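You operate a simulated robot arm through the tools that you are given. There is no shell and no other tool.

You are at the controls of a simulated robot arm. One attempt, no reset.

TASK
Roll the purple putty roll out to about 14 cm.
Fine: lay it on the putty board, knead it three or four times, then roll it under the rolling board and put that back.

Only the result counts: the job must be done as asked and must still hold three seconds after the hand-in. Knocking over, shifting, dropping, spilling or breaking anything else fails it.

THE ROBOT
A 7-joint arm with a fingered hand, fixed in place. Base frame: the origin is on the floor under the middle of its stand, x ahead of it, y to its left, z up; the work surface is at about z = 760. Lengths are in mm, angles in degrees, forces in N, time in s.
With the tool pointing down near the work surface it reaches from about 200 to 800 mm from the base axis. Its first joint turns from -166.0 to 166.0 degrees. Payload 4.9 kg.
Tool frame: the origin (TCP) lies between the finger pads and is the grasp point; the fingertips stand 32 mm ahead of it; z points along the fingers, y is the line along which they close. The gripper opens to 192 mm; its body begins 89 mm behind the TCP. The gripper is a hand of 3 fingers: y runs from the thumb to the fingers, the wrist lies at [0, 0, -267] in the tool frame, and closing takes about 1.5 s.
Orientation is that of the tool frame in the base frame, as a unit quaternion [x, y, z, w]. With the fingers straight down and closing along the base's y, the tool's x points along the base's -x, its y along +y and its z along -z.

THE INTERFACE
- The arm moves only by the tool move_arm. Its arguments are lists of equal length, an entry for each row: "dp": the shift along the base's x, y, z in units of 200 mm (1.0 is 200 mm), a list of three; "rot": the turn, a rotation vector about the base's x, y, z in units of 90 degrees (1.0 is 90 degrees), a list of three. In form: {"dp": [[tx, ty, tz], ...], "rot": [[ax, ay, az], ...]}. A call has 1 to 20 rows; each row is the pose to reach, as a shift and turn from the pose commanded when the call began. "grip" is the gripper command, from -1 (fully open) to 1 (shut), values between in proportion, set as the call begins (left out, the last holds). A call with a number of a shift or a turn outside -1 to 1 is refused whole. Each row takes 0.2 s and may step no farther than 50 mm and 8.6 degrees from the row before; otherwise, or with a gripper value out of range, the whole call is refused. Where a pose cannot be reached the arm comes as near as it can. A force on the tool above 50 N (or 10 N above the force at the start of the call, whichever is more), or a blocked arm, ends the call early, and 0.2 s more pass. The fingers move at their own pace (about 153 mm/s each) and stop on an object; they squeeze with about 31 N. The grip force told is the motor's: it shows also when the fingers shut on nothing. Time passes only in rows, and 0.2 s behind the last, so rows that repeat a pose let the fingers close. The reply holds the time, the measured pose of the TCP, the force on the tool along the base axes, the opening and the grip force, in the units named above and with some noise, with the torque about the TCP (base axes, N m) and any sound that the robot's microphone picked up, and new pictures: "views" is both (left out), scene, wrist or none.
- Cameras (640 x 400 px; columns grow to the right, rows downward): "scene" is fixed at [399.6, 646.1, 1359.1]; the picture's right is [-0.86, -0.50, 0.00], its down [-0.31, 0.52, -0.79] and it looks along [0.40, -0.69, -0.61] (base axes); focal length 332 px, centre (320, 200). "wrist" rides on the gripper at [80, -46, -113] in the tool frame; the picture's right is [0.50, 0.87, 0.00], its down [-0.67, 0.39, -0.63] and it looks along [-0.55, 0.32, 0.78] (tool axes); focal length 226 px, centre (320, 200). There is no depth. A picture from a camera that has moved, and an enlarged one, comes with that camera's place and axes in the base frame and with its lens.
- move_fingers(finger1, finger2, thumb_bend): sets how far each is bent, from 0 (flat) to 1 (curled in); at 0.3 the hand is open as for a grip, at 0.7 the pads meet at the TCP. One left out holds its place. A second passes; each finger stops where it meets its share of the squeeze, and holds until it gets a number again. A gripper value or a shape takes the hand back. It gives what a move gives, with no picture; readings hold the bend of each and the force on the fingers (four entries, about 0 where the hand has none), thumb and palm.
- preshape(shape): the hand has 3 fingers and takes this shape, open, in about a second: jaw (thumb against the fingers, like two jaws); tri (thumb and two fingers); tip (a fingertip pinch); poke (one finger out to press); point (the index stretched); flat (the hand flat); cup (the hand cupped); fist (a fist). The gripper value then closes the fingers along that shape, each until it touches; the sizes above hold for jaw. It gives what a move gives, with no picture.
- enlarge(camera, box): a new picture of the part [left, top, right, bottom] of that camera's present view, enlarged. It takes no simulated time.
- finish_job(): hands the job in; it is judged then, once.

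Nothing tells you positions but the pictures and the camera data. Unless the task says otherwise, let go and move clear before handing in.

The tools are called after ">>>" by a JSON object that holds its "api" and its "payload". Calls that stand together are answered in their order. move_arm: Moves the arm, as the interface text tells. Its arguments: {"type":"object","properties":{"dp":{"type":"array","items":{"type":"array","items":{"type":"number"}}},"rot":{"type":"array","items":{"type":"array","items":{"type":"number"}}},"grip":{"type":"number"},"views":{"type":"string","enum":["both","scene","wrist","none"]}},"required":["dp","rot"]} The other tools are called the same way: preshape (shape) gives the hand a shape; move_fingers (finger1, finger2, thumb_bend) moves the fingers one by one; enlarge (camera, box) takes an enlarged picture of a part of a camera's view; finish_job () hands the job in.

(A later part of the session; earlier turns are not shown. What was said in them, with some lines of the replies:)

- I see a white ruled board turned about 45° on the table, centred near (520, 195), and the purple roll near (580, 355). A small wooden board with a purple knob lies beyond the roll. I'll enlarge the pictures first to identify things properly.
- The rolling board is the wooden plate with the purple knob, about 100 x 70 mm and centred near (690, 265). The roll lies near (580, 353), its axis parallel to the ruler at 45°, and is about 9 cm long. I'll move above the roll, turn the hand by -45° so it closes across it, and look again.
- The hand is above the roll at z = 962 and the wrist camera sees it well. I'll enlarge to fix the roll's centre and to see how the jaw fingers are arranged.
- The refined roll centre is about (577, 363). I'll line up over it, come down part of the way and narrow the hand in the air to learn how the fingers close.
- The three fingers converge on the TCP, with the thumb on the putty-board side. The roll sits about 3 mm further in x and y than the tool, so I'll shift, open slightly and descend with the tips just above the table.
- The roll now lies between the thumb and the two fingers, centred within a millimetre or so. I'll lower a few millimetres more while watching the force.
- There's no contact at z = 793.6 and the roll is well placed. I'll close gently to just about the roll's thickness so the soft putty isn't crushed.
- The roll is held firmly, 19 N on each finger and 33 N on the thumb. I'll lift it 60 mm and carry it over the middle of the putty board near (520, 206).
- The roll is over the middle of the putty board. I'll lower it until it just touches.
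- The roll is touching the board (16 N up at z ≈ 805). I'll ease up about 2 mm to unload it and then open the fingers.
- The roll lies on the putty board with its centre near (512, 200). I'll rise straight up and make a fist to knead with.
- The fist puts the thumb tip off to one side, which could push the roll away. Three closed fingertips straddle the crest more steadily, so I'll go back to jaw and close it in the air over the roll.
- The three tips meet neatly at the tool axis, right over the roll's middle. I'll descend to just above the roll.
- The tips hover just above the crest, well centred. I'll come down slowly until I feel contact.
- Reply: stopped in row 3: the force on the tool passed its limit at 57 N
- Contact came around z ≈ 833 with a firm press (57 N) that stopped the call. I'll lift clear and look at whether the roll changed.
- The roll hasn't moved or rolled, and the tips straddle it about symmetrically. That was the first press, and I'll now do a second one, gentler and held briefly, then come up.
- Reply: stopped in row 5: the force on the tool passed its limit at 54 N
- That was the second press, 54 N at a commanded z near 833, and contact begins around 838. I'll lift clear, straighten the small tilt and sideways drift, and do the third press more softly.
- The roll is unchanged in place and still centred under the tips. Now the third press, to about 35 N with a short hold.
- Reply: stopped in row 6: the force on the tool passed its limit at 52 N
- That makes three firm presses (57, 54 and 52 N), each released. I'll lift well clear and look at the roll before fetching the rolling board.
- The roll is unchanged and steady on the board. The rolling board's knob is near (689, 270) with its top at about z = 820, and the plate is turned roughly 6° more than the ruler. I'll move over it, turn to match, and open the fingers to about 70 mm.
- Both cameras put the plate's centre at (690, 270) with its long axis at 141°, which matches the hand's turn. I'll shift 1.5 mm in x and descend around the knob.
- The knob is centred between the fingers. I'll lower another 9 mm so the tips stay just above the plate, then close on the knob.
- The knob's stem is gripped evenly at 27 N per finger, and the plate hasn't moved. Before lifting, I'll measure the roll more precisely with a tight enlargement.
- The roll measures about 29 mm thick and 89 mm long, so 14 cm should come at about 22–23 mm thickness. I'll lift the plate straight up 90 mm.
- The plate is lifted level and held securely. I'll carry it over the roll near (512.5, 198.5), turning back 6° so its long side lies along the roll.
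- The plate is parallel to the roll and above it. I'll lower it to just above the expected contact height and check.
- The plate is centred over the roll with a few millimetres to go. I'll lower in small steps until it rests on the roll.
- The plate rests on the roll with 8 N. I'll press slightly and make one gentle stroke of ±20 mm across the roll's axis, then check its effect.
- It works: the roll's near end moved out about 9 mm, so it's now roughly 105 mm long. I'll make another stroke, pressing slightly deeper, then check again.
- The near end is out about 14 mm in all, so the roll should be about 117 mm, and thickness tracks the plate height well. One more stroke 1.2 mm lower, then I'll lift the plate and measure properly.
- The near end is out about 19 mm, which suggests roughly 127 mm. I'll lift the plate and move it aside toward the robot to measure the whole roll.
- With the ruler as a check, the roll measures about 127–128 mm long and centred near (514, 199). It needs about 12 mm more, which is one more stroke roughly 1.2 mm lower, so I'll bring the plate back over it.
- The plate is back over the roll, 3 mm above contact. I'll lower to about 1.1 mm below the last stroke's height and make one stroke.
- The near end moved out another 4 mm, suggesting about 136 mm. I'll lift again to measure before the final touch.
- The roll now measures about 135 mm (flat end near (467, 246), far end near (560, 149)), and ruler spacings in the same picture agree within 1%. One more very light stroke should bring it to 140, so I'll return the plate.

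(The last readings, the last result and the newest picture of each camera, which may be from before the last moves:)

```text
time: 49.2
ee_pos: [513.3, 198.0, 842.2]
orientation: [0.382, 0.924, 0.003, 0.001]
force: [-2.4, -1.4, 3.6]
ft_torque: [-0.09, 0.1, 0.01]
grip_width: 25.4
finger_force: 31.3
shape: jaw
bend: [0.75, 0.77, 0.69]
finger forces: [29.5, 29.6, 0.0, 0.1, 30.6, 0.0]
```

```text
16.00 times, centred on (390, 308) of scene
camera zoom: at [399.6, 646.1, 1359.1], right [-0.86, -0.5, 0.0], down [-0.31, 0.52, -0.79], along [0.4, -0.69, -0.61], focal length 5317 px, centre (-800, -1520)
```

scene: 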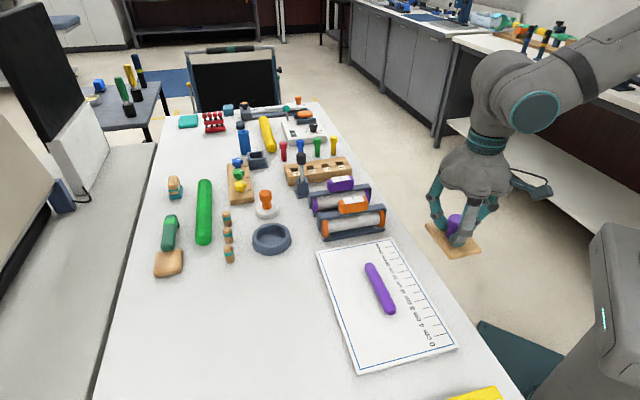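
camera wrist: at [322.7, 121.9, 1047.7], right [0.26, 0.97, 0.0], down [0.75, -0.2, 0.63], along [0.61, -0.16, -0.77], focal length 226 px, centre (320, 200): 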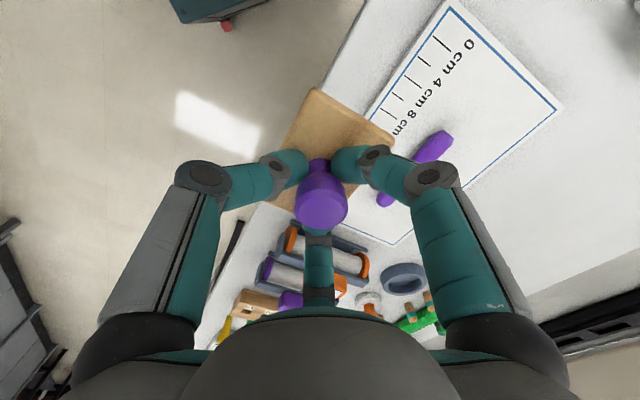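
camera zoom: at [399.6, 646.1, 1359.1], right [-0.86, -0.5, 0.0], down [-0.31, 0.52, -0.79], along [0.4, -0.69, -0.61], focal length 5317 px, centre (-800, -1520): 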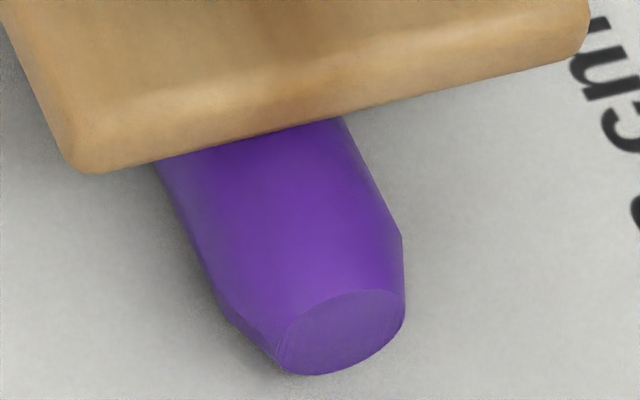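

The near end gained another 2 mm, so the roll should be about 139–140 mm. I'll lift straight up and shift the plate aside to verify.

>>> {"api": "move_arm", "payload": {"dp": [[0, 0, 0.05], [0, 0, 0.2], [0, 0, 0.4], [-0.12, -0.12, 0.45], [-0.28, -0.28, 0.45], [-0.43, -0.43, 0.45], [-0.5, -0.5, 0.45]], "rot": [[0, 0, 0], [0, 0, 0], [0, 0, 0], [0, 0, 0], [0, 0, 0], [0, 0, 0], [0, 0, 0]]}}

>>> {"api": "enlarge", "payload": {"camera": "scene", "box": [340, 255, 420, 320]}}

>>> {"api": "enlarge", "payload": {"camera": "scene", "box": [360, 250, 400, 275]}}

>>> {"api": "enlarge", "payload": {"camera": "scene", "box": [370, 295, 410, 320]}}

```text
time: 50.8
ee_pos: [412.2, 98.9, 932.0]
orientation: [0.383, 0.924, 0.002, 0.001]
force: [0.3, 0.0, -1.0]
ft_torque: [0.02, -0.01, 0.04]
grip_width: 25.1
finger_force: 31.0
shape: jaw
bend: [0.75, 0.77, 0.69]
finger forces: [29.5, 29.8, 0.0, 0.0, 28.1, 0.0]
camera wrist: at [322.3, 122.5, 1046.3], right [0.26, 0.97, 0.0], down [0.75, -0.2, 0.63], along [0.61, -0.16, -0.77], focal length 226 px, centre (320, 200)
```

scene: 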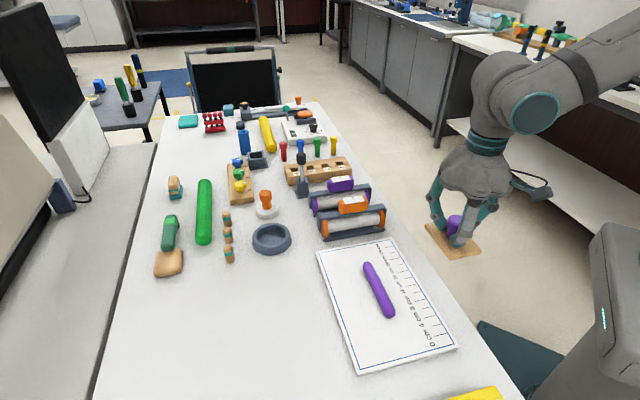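
wrist: 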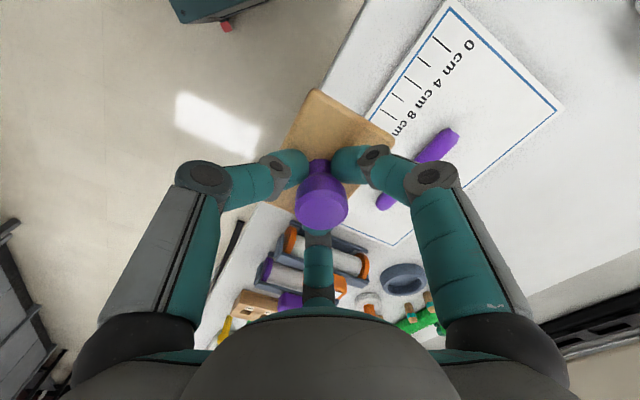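

```text
6.15 times, centred on (380, 288) of scene
camera zoom: at [399.6, 646.1, 1359.1], right [-0.86, -0.5, 0.0], down [-0.31, 0.52, -0.79], along [0.4, -0.69, -0.61], focal length 2045 px, centre (-49, -338)
```

zoom: 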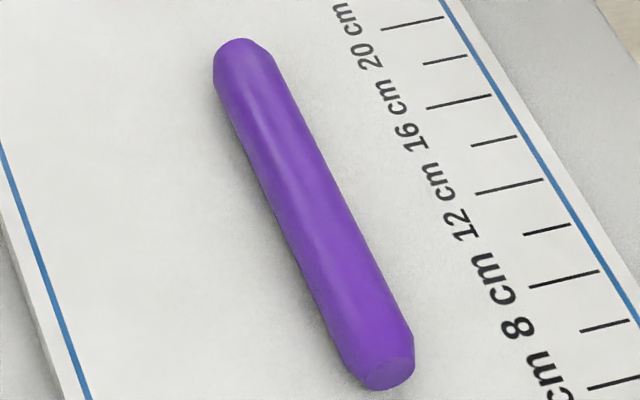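

```text
16.00 times, centred on (380, 262) of scene
camera zoom: at [399.6, 646.1, 1359.1], right [-0.86, -0.5, 0.0], down [-0.31, 0.52, -0.79], along [0.4, -0.69, -0.61], focal length 5317 px, centre (-640, -800)
```

zoom: 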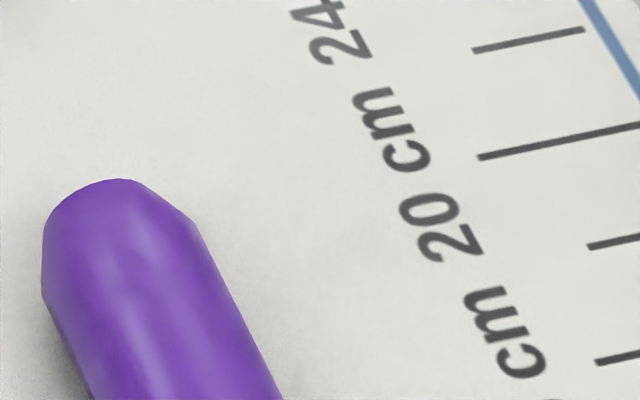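

```text
16.00 times, centred on (390, 308) of scene
camera zoom: at [399.6, 646.1, 1359.1], right [-0.86, -0.5, 0.0], down [-0.31, 0.52, -0.79], along [0.4, -0.69, -0.61], focal length 5317 px, centre (-800, -1520)
```

zoom: 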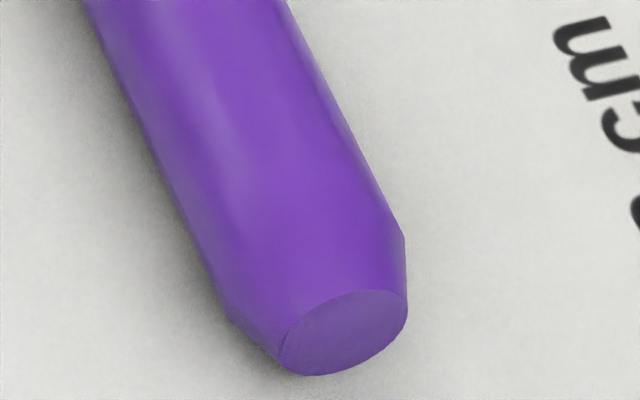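

The roll now measures about 138–140 mm from flat end to flat end, which is the length asked for. Now I'll carry the rolling board back toward its original spot at (690, 270).

>>> {"api": "move_arm", "payload": {"dp": [[0.12, 0.074, 0], [0.3, 0.186, 0], [0.5, 0.31, 0], [0.7, 0.433, 0], [0.88, 0.545, 0], [0.99, 0.613, 0]], "rot": [[0, 0, 0.008], [0, 0, 0.018], [0, 0, 0.03], [0, 0, 0.042], [0, 0, 0.055], [0, 0, 0.0667]], "views": "none"}}

>>> {"api": "move_arm", "payload": {"dp": [[0.15, 0.092, 0], [0.32, 0.197, 0], [0.399, 0.246, 0], [0.399, 0.246, 0]], "rot": [[0, 0, 0], [0, 0, 0], [0, 0, 0], [0, 0, 0]]}}

>>> {"api": "enlarge", "payload": {"camera": "wrist", "box": [220, 80, 420, 240]}}

>>> {"api": "enlarge", "payload": {"camera": "scene", "box": [220, 220, 370, 340]}}

```text
time: 52.2
ee_pos: [610.4, 220.0, 932.3]
orientation: [0.333, 0.943, 0.002, 0.001]
force: [0.3, 0.3, -0.4]
ft_torque: [-0.02, -0.01, 0.0]
grip_width: 25.1
finger_force: 30.9
shape: jaw
bend: [0.75, 0.77, 0.69]
finger forces: [29.7, 29.7, 0.0, 0.0, 27.9, 0.0]
```

```text
time: 53.2
ee_pos: [690.3, 268.9, 932.0]
orientation: [0.333, 0.943, 0.001, 0.001]
force: [0.3, 0.5, -1.2]
ft_torque: [0.01, 0.04, 0.03]
grip_width: 24.9
finger_force: 30.7
shape: jaw
bend: [0.75, 0.77, 0.69]
finger forces: [29.6, 29.8, 0.1, 0.1, 27.8, 0.0]
camera wrist: at [598.6, 284.1, 1045.1], right [0.16, 0.99, 0.0], down [0.76, -0.12, 0.63], along [0.63, -0.1, -0.77], focal length 226 px, centre (320, 200)
```

scene: 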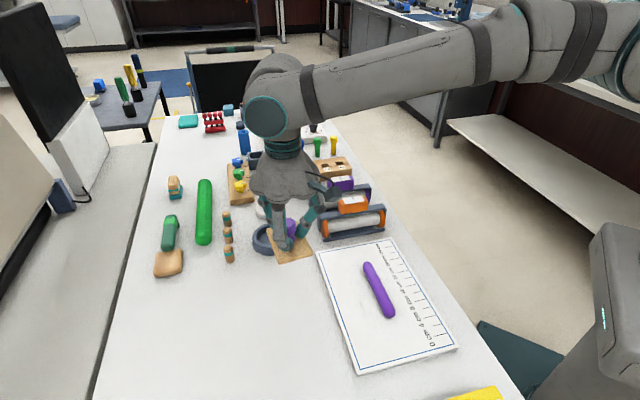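
wrist: 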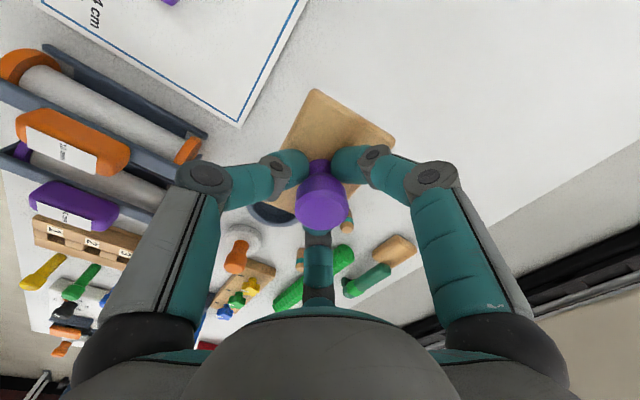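

```text
2.50 times, centred on (320, 160) of wrist
camera zoom: at [598.6, 284.1, 1045.1], right [0.16, 0.99, 0.0], down [0.76, -0.12, 0.63], along [0.63, -0.1, -0.77], focal length 565 px, centre (320, 300)
```

zoom: 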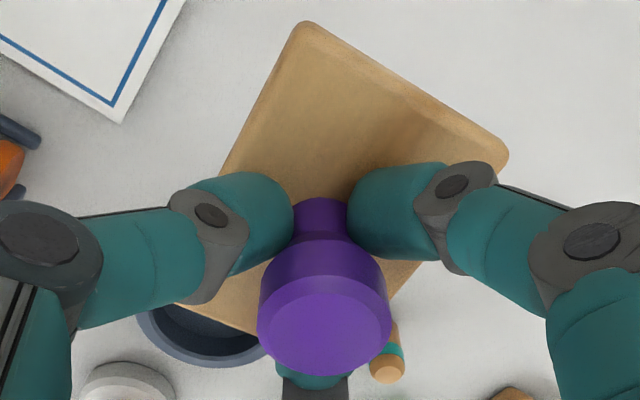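

```text
3.33 times, centred on (295, 280) of scene
camera zoom: at [399.6, 646.1, 1359.1], right [-0.86, -0.5, 0.0], down [-0.31, 0.52, -0.79], along [0.4, -0.69, -0.61], focal length 1108 px, centre (403, -67)
```

zoom: 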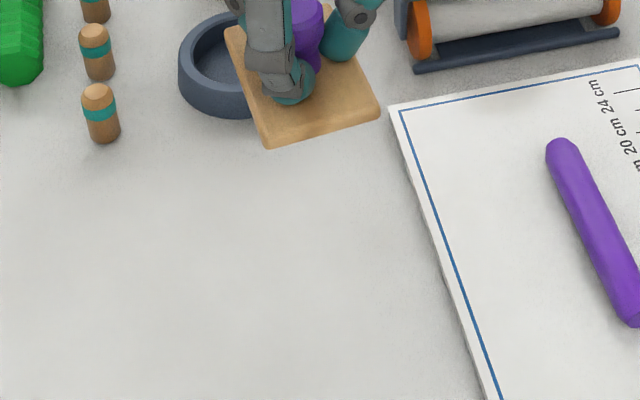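

The plate sits in the grip just as when I picked it up, and is above its original place. I'll lower it to about 4 mm above the table.

>>> {"api": "move_arm", "payload": {"dp": [[0, 0, -0.2], [0, 0, -0.4], [0, 0, -0.54], [0, 0, -0.594]], "rot": [[0, 0, 0], [0, 0, 0], [0, 0, 0], [0, 0, 0]], "views": "none"}}

>>> {"api": "enlarge", "payload": {"camera": "scene", "box": [220, 220, 370, 340]}}

```text
time: 54.2
ee_pos: [691.4, 269.8, 813.1]
orientation: [0.333, 0.943, 0.002, 0.001]
force: [-0.3, 0.8, -0.7]
ft_torque: [0.03, -0.01, 0.01]
grip_width: 25.2
finger_force: 30.8
shape: jaw
bend: [0.75, 0.77, 0.69]
finger forces: [29.4, 29.6, 0.0, 0.0, 27.7, 0.0]
```

```text
3.33 times, centred on (295, 280) of scene
camera zoom: at [399.6, 646.1, 1359.1], right [-0.86, -0.5, 0.0], down [-0.31, 0.52, -0.79], along [0.4, -0.69, -0.61], focal length 1108 px, centre (403, -67)
```

zoom: 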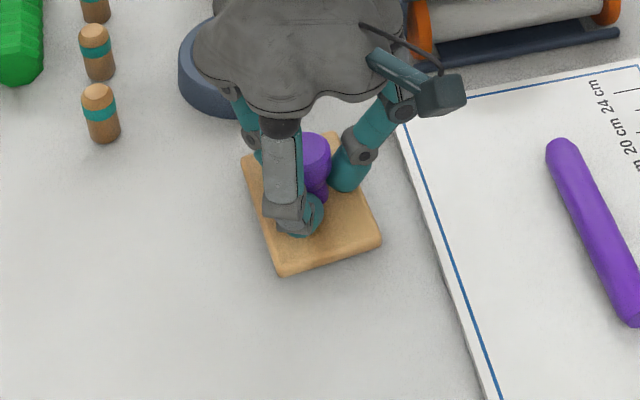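

The picture shows it about 5 mm above its old outline and well aligned. I'll lower the last millimetres gently.

>>> {"api": "move_arm", "payload": {"dp": [[0, 0, -0.01], [0, 0, -0.018], [0, 0, -0.022], [0, 0, -0.022]], "rot": [[0, 0, 0], [0, 0, 0], [0, 0, 0], [0, 0, 0]], "views": "none"}}

>>> {"api": "enlarge", "payload": {"camera": "scene", "box": [220, 220, 370, 340]}}

```text
time: 55.2
ee_pos: [691.0, 270.3, 809.2]
orientation: [0.333, 0.943, 0.002, 0.001]
force: [-0.9, 0.3, -1.5]
ft_torque: [0.02, 0.0, 0.02]
grip_width: 25.2
finger_force: 30.9
shape: jaw
bend: [0.75, 0.77, 0.69]
finger forces: [29.6, 29.6, 0.0, 0.1, 27.7, 0.0]
```

```text
3.33 times, centred on (295, 280) of scene
camera zoom: at [399.6, 646.1, 1359.1], right [-0.86, -0.5, 0.0], down [-0.31, 0.52, -0.79], along [0.4, -0.69, -0.61], focal length 1108 px, centre (403, -67)
```

zoom: 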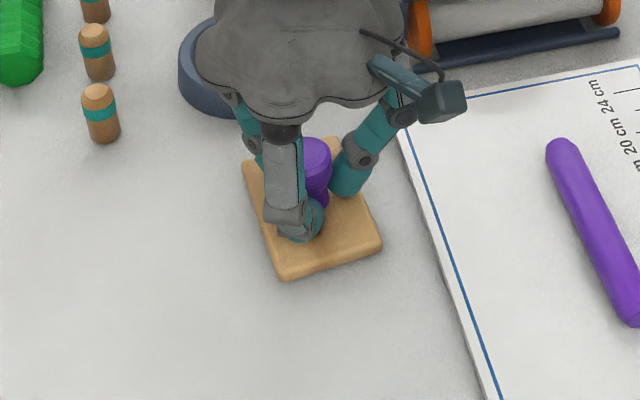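

It's nearly down, with no contact force yet. I'll go another 2 mm.

>>> {"api": "move_arm", "payload": {"dp": [[0, 0, -0.005], [0, 0, -0.009], [0, 0, -0.009]], "rot": [[0, 0, 0], [0, 0, 0], [0, 0, 0]], "views": "none"}}

>>> {"api": "enlarge", "payload": {"camera": "scene", "box": [220, 220, 370, 340]}}

```text
time: 56.0
ee_pos: [690.1, 270.4, 807.6]
orientation: [0.334, 0.943, 0.002, 0.001]
force: [-0.5, 0.0, -0.2]
ft_torque: [0.02, 0.01, 0.01]
grip_width: 25.2
finger_force: 31.2
shape: jaw
bend: [0.75, 0.77, 0.69]
finger forces: [29.5, 29.7, 0.1, 0.0, 27.7, 0.0]
```

```text
3.33 times, centred on (295, 280) of scene
camera zoom: at [399.6, 646.1, 1359.1], right [-0.86, -0.5, 0.0], down [-0.31, 0.52, -0.79], along [0.4, -0.69, -0.61], focal length 1108 px, centre (403, -67)
```

zoom: 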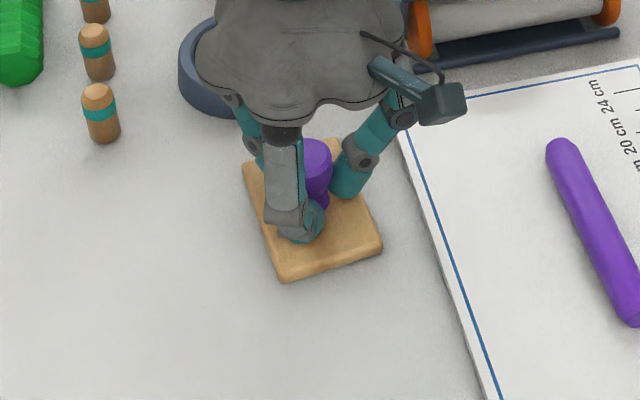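

The outline now matches the original, and the plate's weight seems to have come off the hand. I'll check with one more 0.8 mm step.

>>> {"api": "move_arm", "payload": {"dp": [[0, 0, -0.004], [0, 0, -0.004]], "rot": [[0, 0, 0], [0, 0, 0]], "views": "none"}}

```text
time: 56.6
ee_pos: [690.7, 270.0, 806.7]
orientation: [0.333, 0.943, 0.002, 0.001]
force: [0.0, 0.9, -0.5]
ft_torque: [0.0, -0.01, 0.02]
grip_width: 25.1
finger_force: 31.0
shape: jaw
bend: [0.75, 0.77, 0.69]
finger forces: [29.5, 29.7, 0.1, 0.1, 27.7, 0.0]
```

>>> {"api": "move_arm", "payload": {"dp": [[0, 0, -0.004], [0, 0, -0.007], [0, 0, -0.007]], "rot": [[0, 0, 0], [0, 0, 0], [0, 0, 0]], "views": "none"}}

>>> {"api": "enlarge", "payload": {"camera": "scene", "box": [270, 275, 330, 315]}}

```text
time: 57.4
ee_pos: [690.7, 270.1, 807.1]
orientation: [0.333, 0.943, 0.002, 0.003]
force: [-1.2, -1.3, 2.3]
ft_torque: [0.03, -0.06, 0.0]
grip_width: 25.1
finger_force: 31.3
shape: jaw
bend: [0.75, 0.77, 0.69]
finger forces: [29.8, 29.9, 0.1, 0.0, 28.9, 0.0]
```

```text
10.00 times, centred on (300, 295) of scene
camera zoom: at [399.6, 646.1, 1359.1], right [-0.86, -0.5, 0.0], down [-0.31, 0.52, -0.79], along [0.4, -0.69, -0.61], focal length 3323 px, centre (520, -750)
```

zoom: 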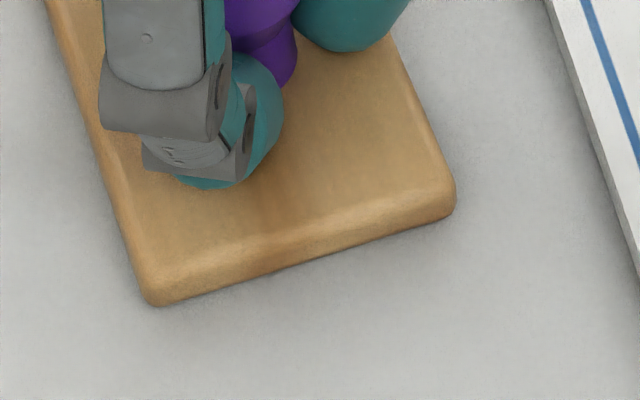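

Contact is confirmed at +2.3 N and the plate lies flat on the table. I'll open the fingers to release the knob.

>>> {"api": "move_arm", "payload": {"dp": [[0, 0, 0.004], [0, 0, 0.004], [0, 0, 0.004], [0, 0, 0.004]], "rot": [[0, 0, 0], [0, 0, 0], [0, 0, 0], [0, 0, 0]], "grip": 0.2}}

>>> {"api": "enlarge", "payload": {"camera": "wrist", "box": [220, 80, 420, 240]}}

```text
time: 58.4
ee_pos: [689.8, 269.7, 805.1]
orientation: [0.334, 0.943, 0.003, 0.001]
force: [0.0, -0.2, -1.0]
ft_torque: [-0.02, -0.01, -0.01]
grip_width: 76.6
finger_force: 0.0
shape: jaw
bend: [0.42, 0.42, 0.7]
finger forces: [0.1, 0.0, 0.0, 0.0, 0.0, 0.0]
camera wrist: at [598.6, 284.4, 918.9], right [0.16, 0.99, 0.0], down [0.76, -0.12, 0.63], along [0.63, -0.1, -0.77], focal length 226 px, centre (320, 200)
```

scene: 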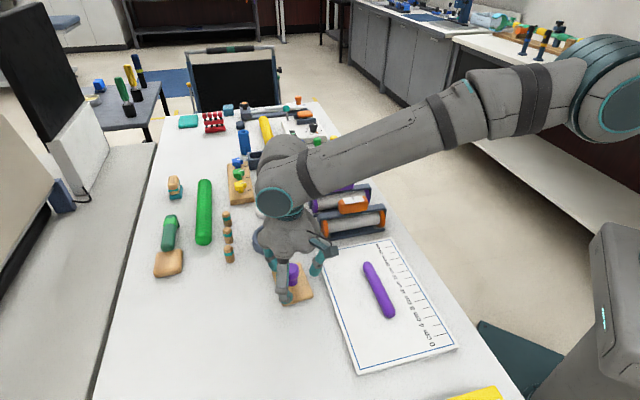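
wrist: 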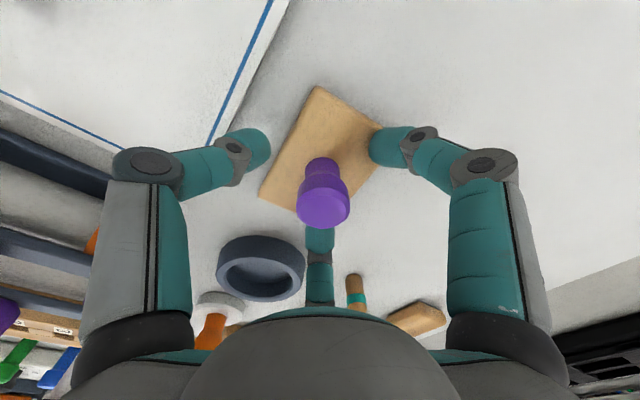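

```text
2.50 times, centred on (320, 160) of wrist
camera zoom: at [598.6, 284.4, 918.9], right [0.16, 0.99, 0.0], down [0.76, -0.12, 0.63], along [0.63, -0.1, -0.77], focal length 565 px, centre (320, 300)
```

zoom: 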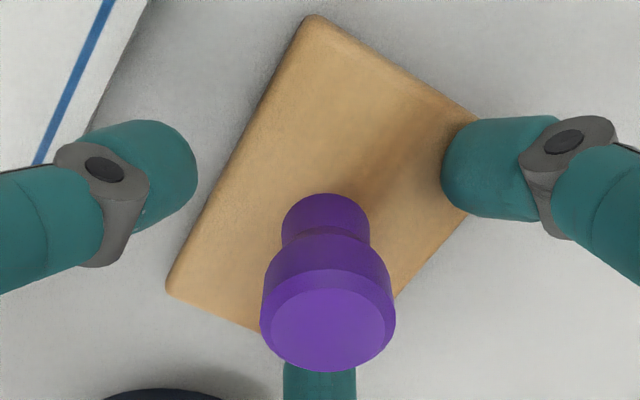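

The knob is free and the plate stands flat in place. I'll rise straight up and move clear for a final look.

>>> {"api": "move_arm", "payload": {"dp": [[0, 0, 0.1], [0, 0, 0.3], [0, 0, 0.5], [0, 0, 0.7], [-0.15, 0, 0.85], [-0.35, 0, 0.95], [-0.55, 0, 1.0], [-0.75, 0, 1.0], [-0.9, 0, 1.0]], "rot": [[0, 0, 0], [0, 0, 0], [0, 0, 0], [0, 0, 0], [0, 0, 0], [0, 0, 0], [0, 0, 0], [0, 0, 0], [0, 0, 0]]}}

>>> {"api": "enlarge", "payload": {"camera": "scene", "box": [220, 220, 370, 340]}}

>>> {"api": "enlarge", "payload": {"camera": "scene", "box": [310, 230, 470, 380]}}

>>> {"api": "enlarge", "payload": {"camera": "scene", "box": [340, 255, 420, 320]}}

```text
time: 60.4
ee_pos: [509.9, 269.8, 1006.1]
orientation: [0.334, 0.943, 0.001, 0.001]
force: [0.0, -0.1, -0.8]
ft_torque: [-0.04, -0.01, -0.01]
grip_width: 76.5
finger_force: 0.0
shape: jaw
bend: [0.42, 0.42, 0.7]
finger forces: [0.0, 0.1, 0.1, 0.0, 0.0, 0.0]
camera wrist: at [418.9, 284.5, 1119.1], right [0.16, 0.99, 0.0], down [0.76, -0.12, 0.63], along [0.63, -0.1, -0.77], focal length 226 px, centre (320, 200)
```

scene: 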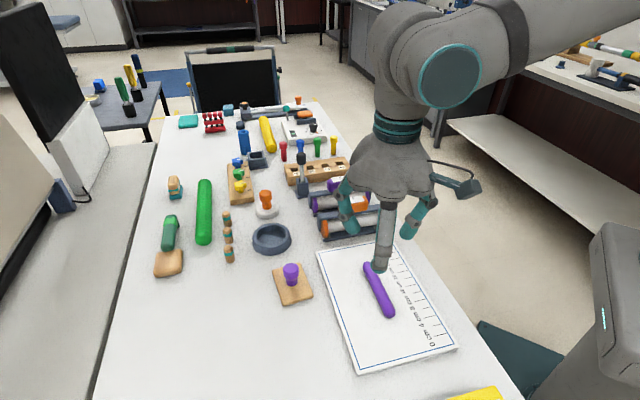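
wrist: 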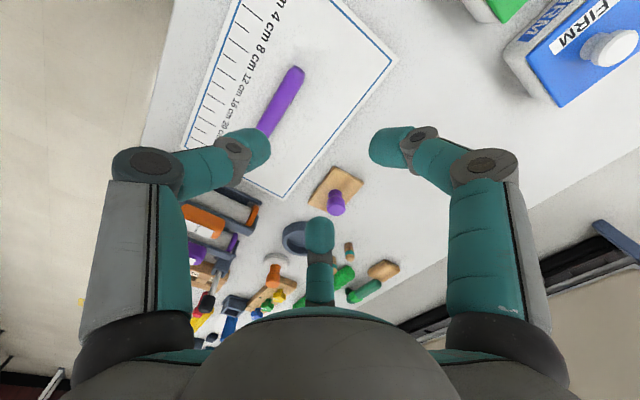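

```text
3.33 times, centred on (295, 280) of scene
camera zoom: at [399.6, 646.1, 1359.1], right [-0.86, -0.5, 0.0], down [-0.31, 0.52, -0.79], along [0.4, -0.69, -0.61], focal length 1108 px, centre (403, -67)
```

zoom: 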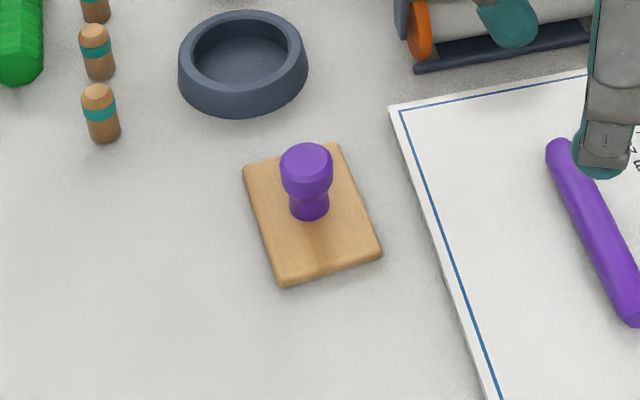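

```text
2.67 times, centred on (390, 305) of scene
camera zoom: at [399.6, 646.1, 1359.1], right [-0.86, -0.5, 0.0], down [-0.31, 0.52, -0.79], along [0.4, -0.69, -0.61], focal length 886 px, centre (133, -80)
```

zoom: 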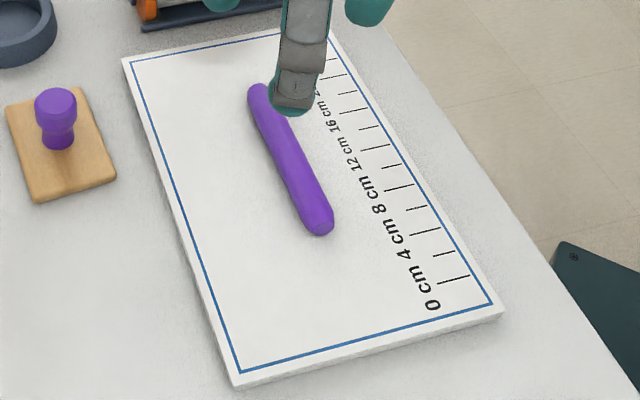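

```text
6.15 times, centred on (380, 288) of scene
camera zoom: at [399.6, 646.1, 1359.1], right [-0.86, -0.5, 0.0], down [-0.31, 0.52, -0.79], along [0.4, -0.69, -0.61], focal length 2045 px, centre (-49, -338)
```

zoom: 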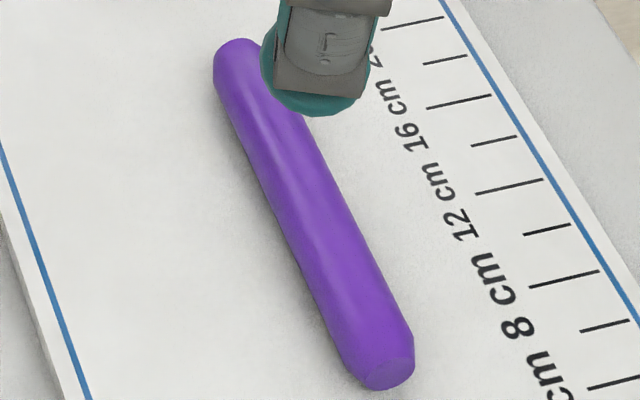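

The plate is back within about 2 mm of its original outline and nothing else has moved. I'll back the arm off to its starting area and cross-check the roll's length with the wrist camera.

>>> {"api": "move_arm", "payload": {"dp": [[-0.08, 0, 0.15], [-0.2, 0, 0.3], [-0.33, -0.03, 0.45], [-0.45, -0.06, 0.58], [-0.55, -0.07, 0.62]], "rot": [[0, 0, 0], [0, 0, 0], [0, 0, 0], [0, 0, 0], [0, 0, 0]]}}

>>> {"api": "enlarge", "payload": {"camera": "wrist", "box": [220, 60, 420, 220]}}

>>> {"api": "enlarge", "payload": {"camera": "scene", "box": [360, 250, 400, 275]}}

>>> {"api": "enlarge", "payload": {"camera": "scene", "box": [370, 295, 410, 320]}}

```text
time: 61.6
ee_pos: [398.4, 256.2, 1129.4]
orientation: [0.333, 0.943, 0.001, 0.001]
force: [-0.5, 0.6, -0.5]
ft_torque: [0.02, -0.01, 0.0]
grip_width: 76.6
finger_force: 0.0
shape: jaw
bend: [0.42, 0.42, 0.7]
finger forces: [0.0, 0.1, 0.0, 0.1, 0.0, 0.0]
camera wrist: at [308.0, 270.1, 1242.4], right [0.16, 0.99, 0.0], down [0.76, -0.12, 0.63], along [0.63, -0.1, -0.77], focal length 226 px, centre (320, 200)
```

scene: 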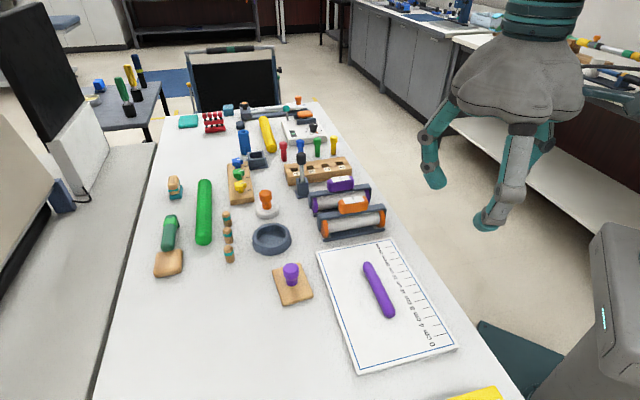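
wrist: 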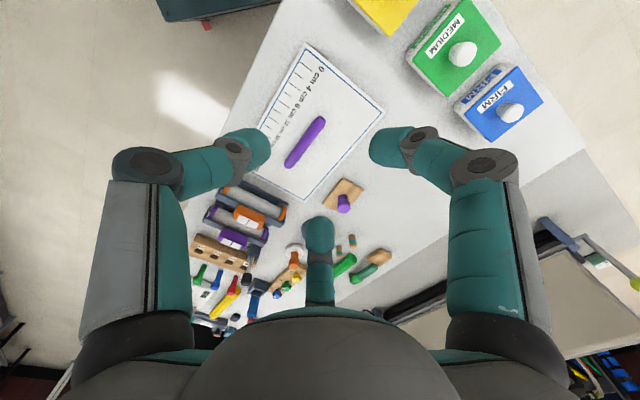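

```text
2.50 times, centred on (320, 140) of wrist
camera zoom: at [308.0, 270.1, 1242.4], right [0.16, 0.99, 0.0], down [0.76, -0.12, 0.63], along [0.63, -0.1, -0.77], focal length 565 px, centre (320, 350)
```

zoom: 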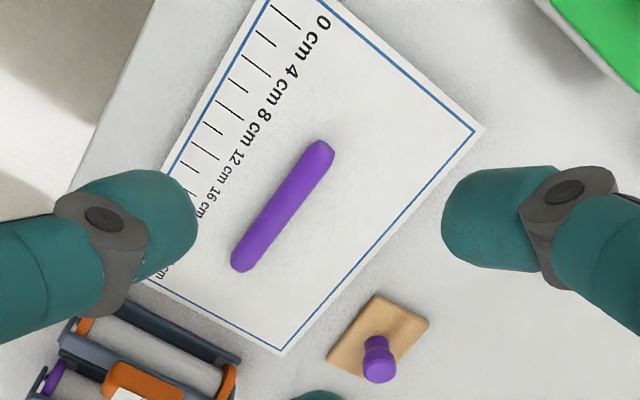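

```text
16.00 times, centred on (380, 262) of scene
camera zoom: at [399.6, 646.1, 1359.1], right [-0.86, -0.5, 0.0], down [-0.31, 0.52, -0.79], along [0.4, -0.69, -0.61], focal length 5317 px, centre (-640, -800)
```

zoom: 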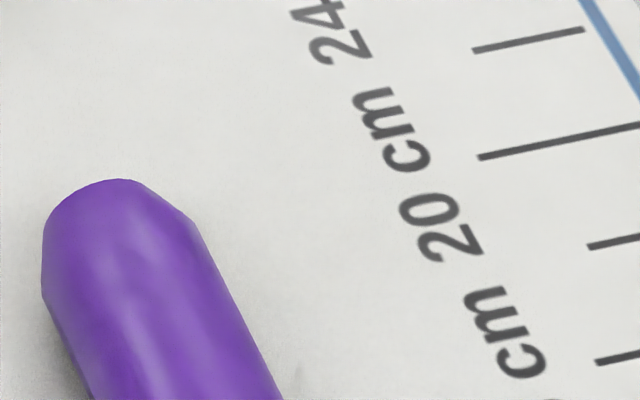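

```text
16.00 times, centred on (390, 308) of scene
camera zoom: at [399.6, 646.1, 1359.1], right [-0.86, -0.5, 0.0], down [-0.31, 0.52, -0.79], along [0.4, -0.69, -0.61], focal length 5317 px, centre (-800, -1520)
```

zoom: 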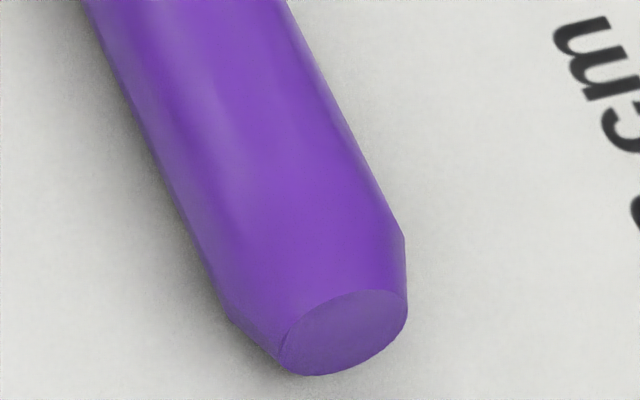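

Scene measurements give about 138 mm. The wrist view looks slightly longer, so I'll enlarge it more tightly to settle the length.

>>> {"api": "enlarge", "payload": {"camera": "wrist", "box": [270, 105, 340, 175]}}

>>> {"api": "enlarge", "payload": {"camera": "wrist", "box": [260, 40, 390, 210]}}

```text
5.71 times, centred on (305, 140) of wrist
camera zoom: at [308.0, 270.1, 1242.4], right [0.16, 0.99, 0.0], down [0.76, -0.12, 0.63], along [0.63, -0.1, -0.77], focal length 1292 px, centre (406, 543)
```

zoom: 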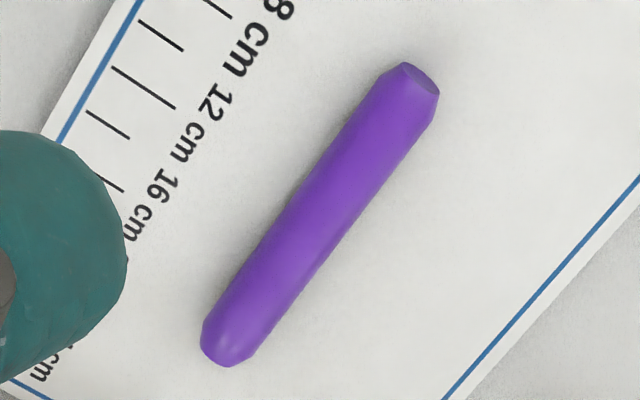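

```text
2.35 times, centred on (325, 125) of wrist
camera zoom: at [308.0, 270.1, 1242.4], right [0.16, 0.99, 0.0], down [0.76, -0.12, 0.63], along [0.63, -0.1, -0.77], focal length 532 px, centre (308, 376)
```

zoom: 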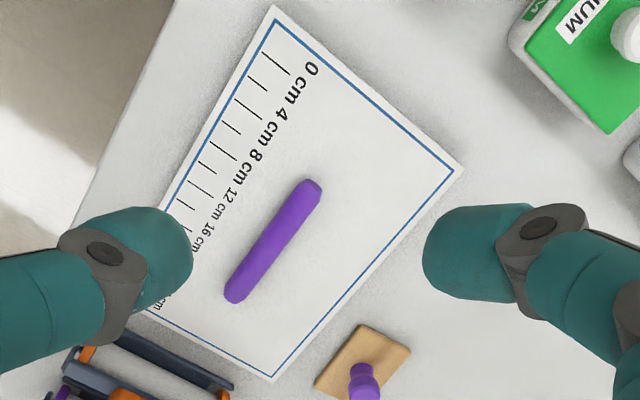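

Both cameras now agree on about 138 mm. The rolling board is back in its place, the putty board hasn't shifted and the arm is clear, so I'm handing the job in.

>>> {"api": "finish_job", "payload": {}}

```text
The job is handed in.
```

The purple putty roll is rolled out to about 138 mm by my camera measurements, against the 14 cm asked for. I've handed the job in, but no result has come back.

- **Kneading:** I laid the roll on the putty board and pressed it three times with closed fingertips, at 52–57 N each. The roll looked the same afterwards. I can't tell whether these presses count as kneading.
- **Rolling:** I rolled it under the rolling board in five strokes. I lifted the board after the third, fourth and fifth to measure, and both cameras agreed on the final length.
- **Putting back:** the rolling board is back in its place, about 2 mm off its original outline by eye. The putty board hasn't shifted, and I saw nothing else on the table moved. The hand is open and clear of everything.
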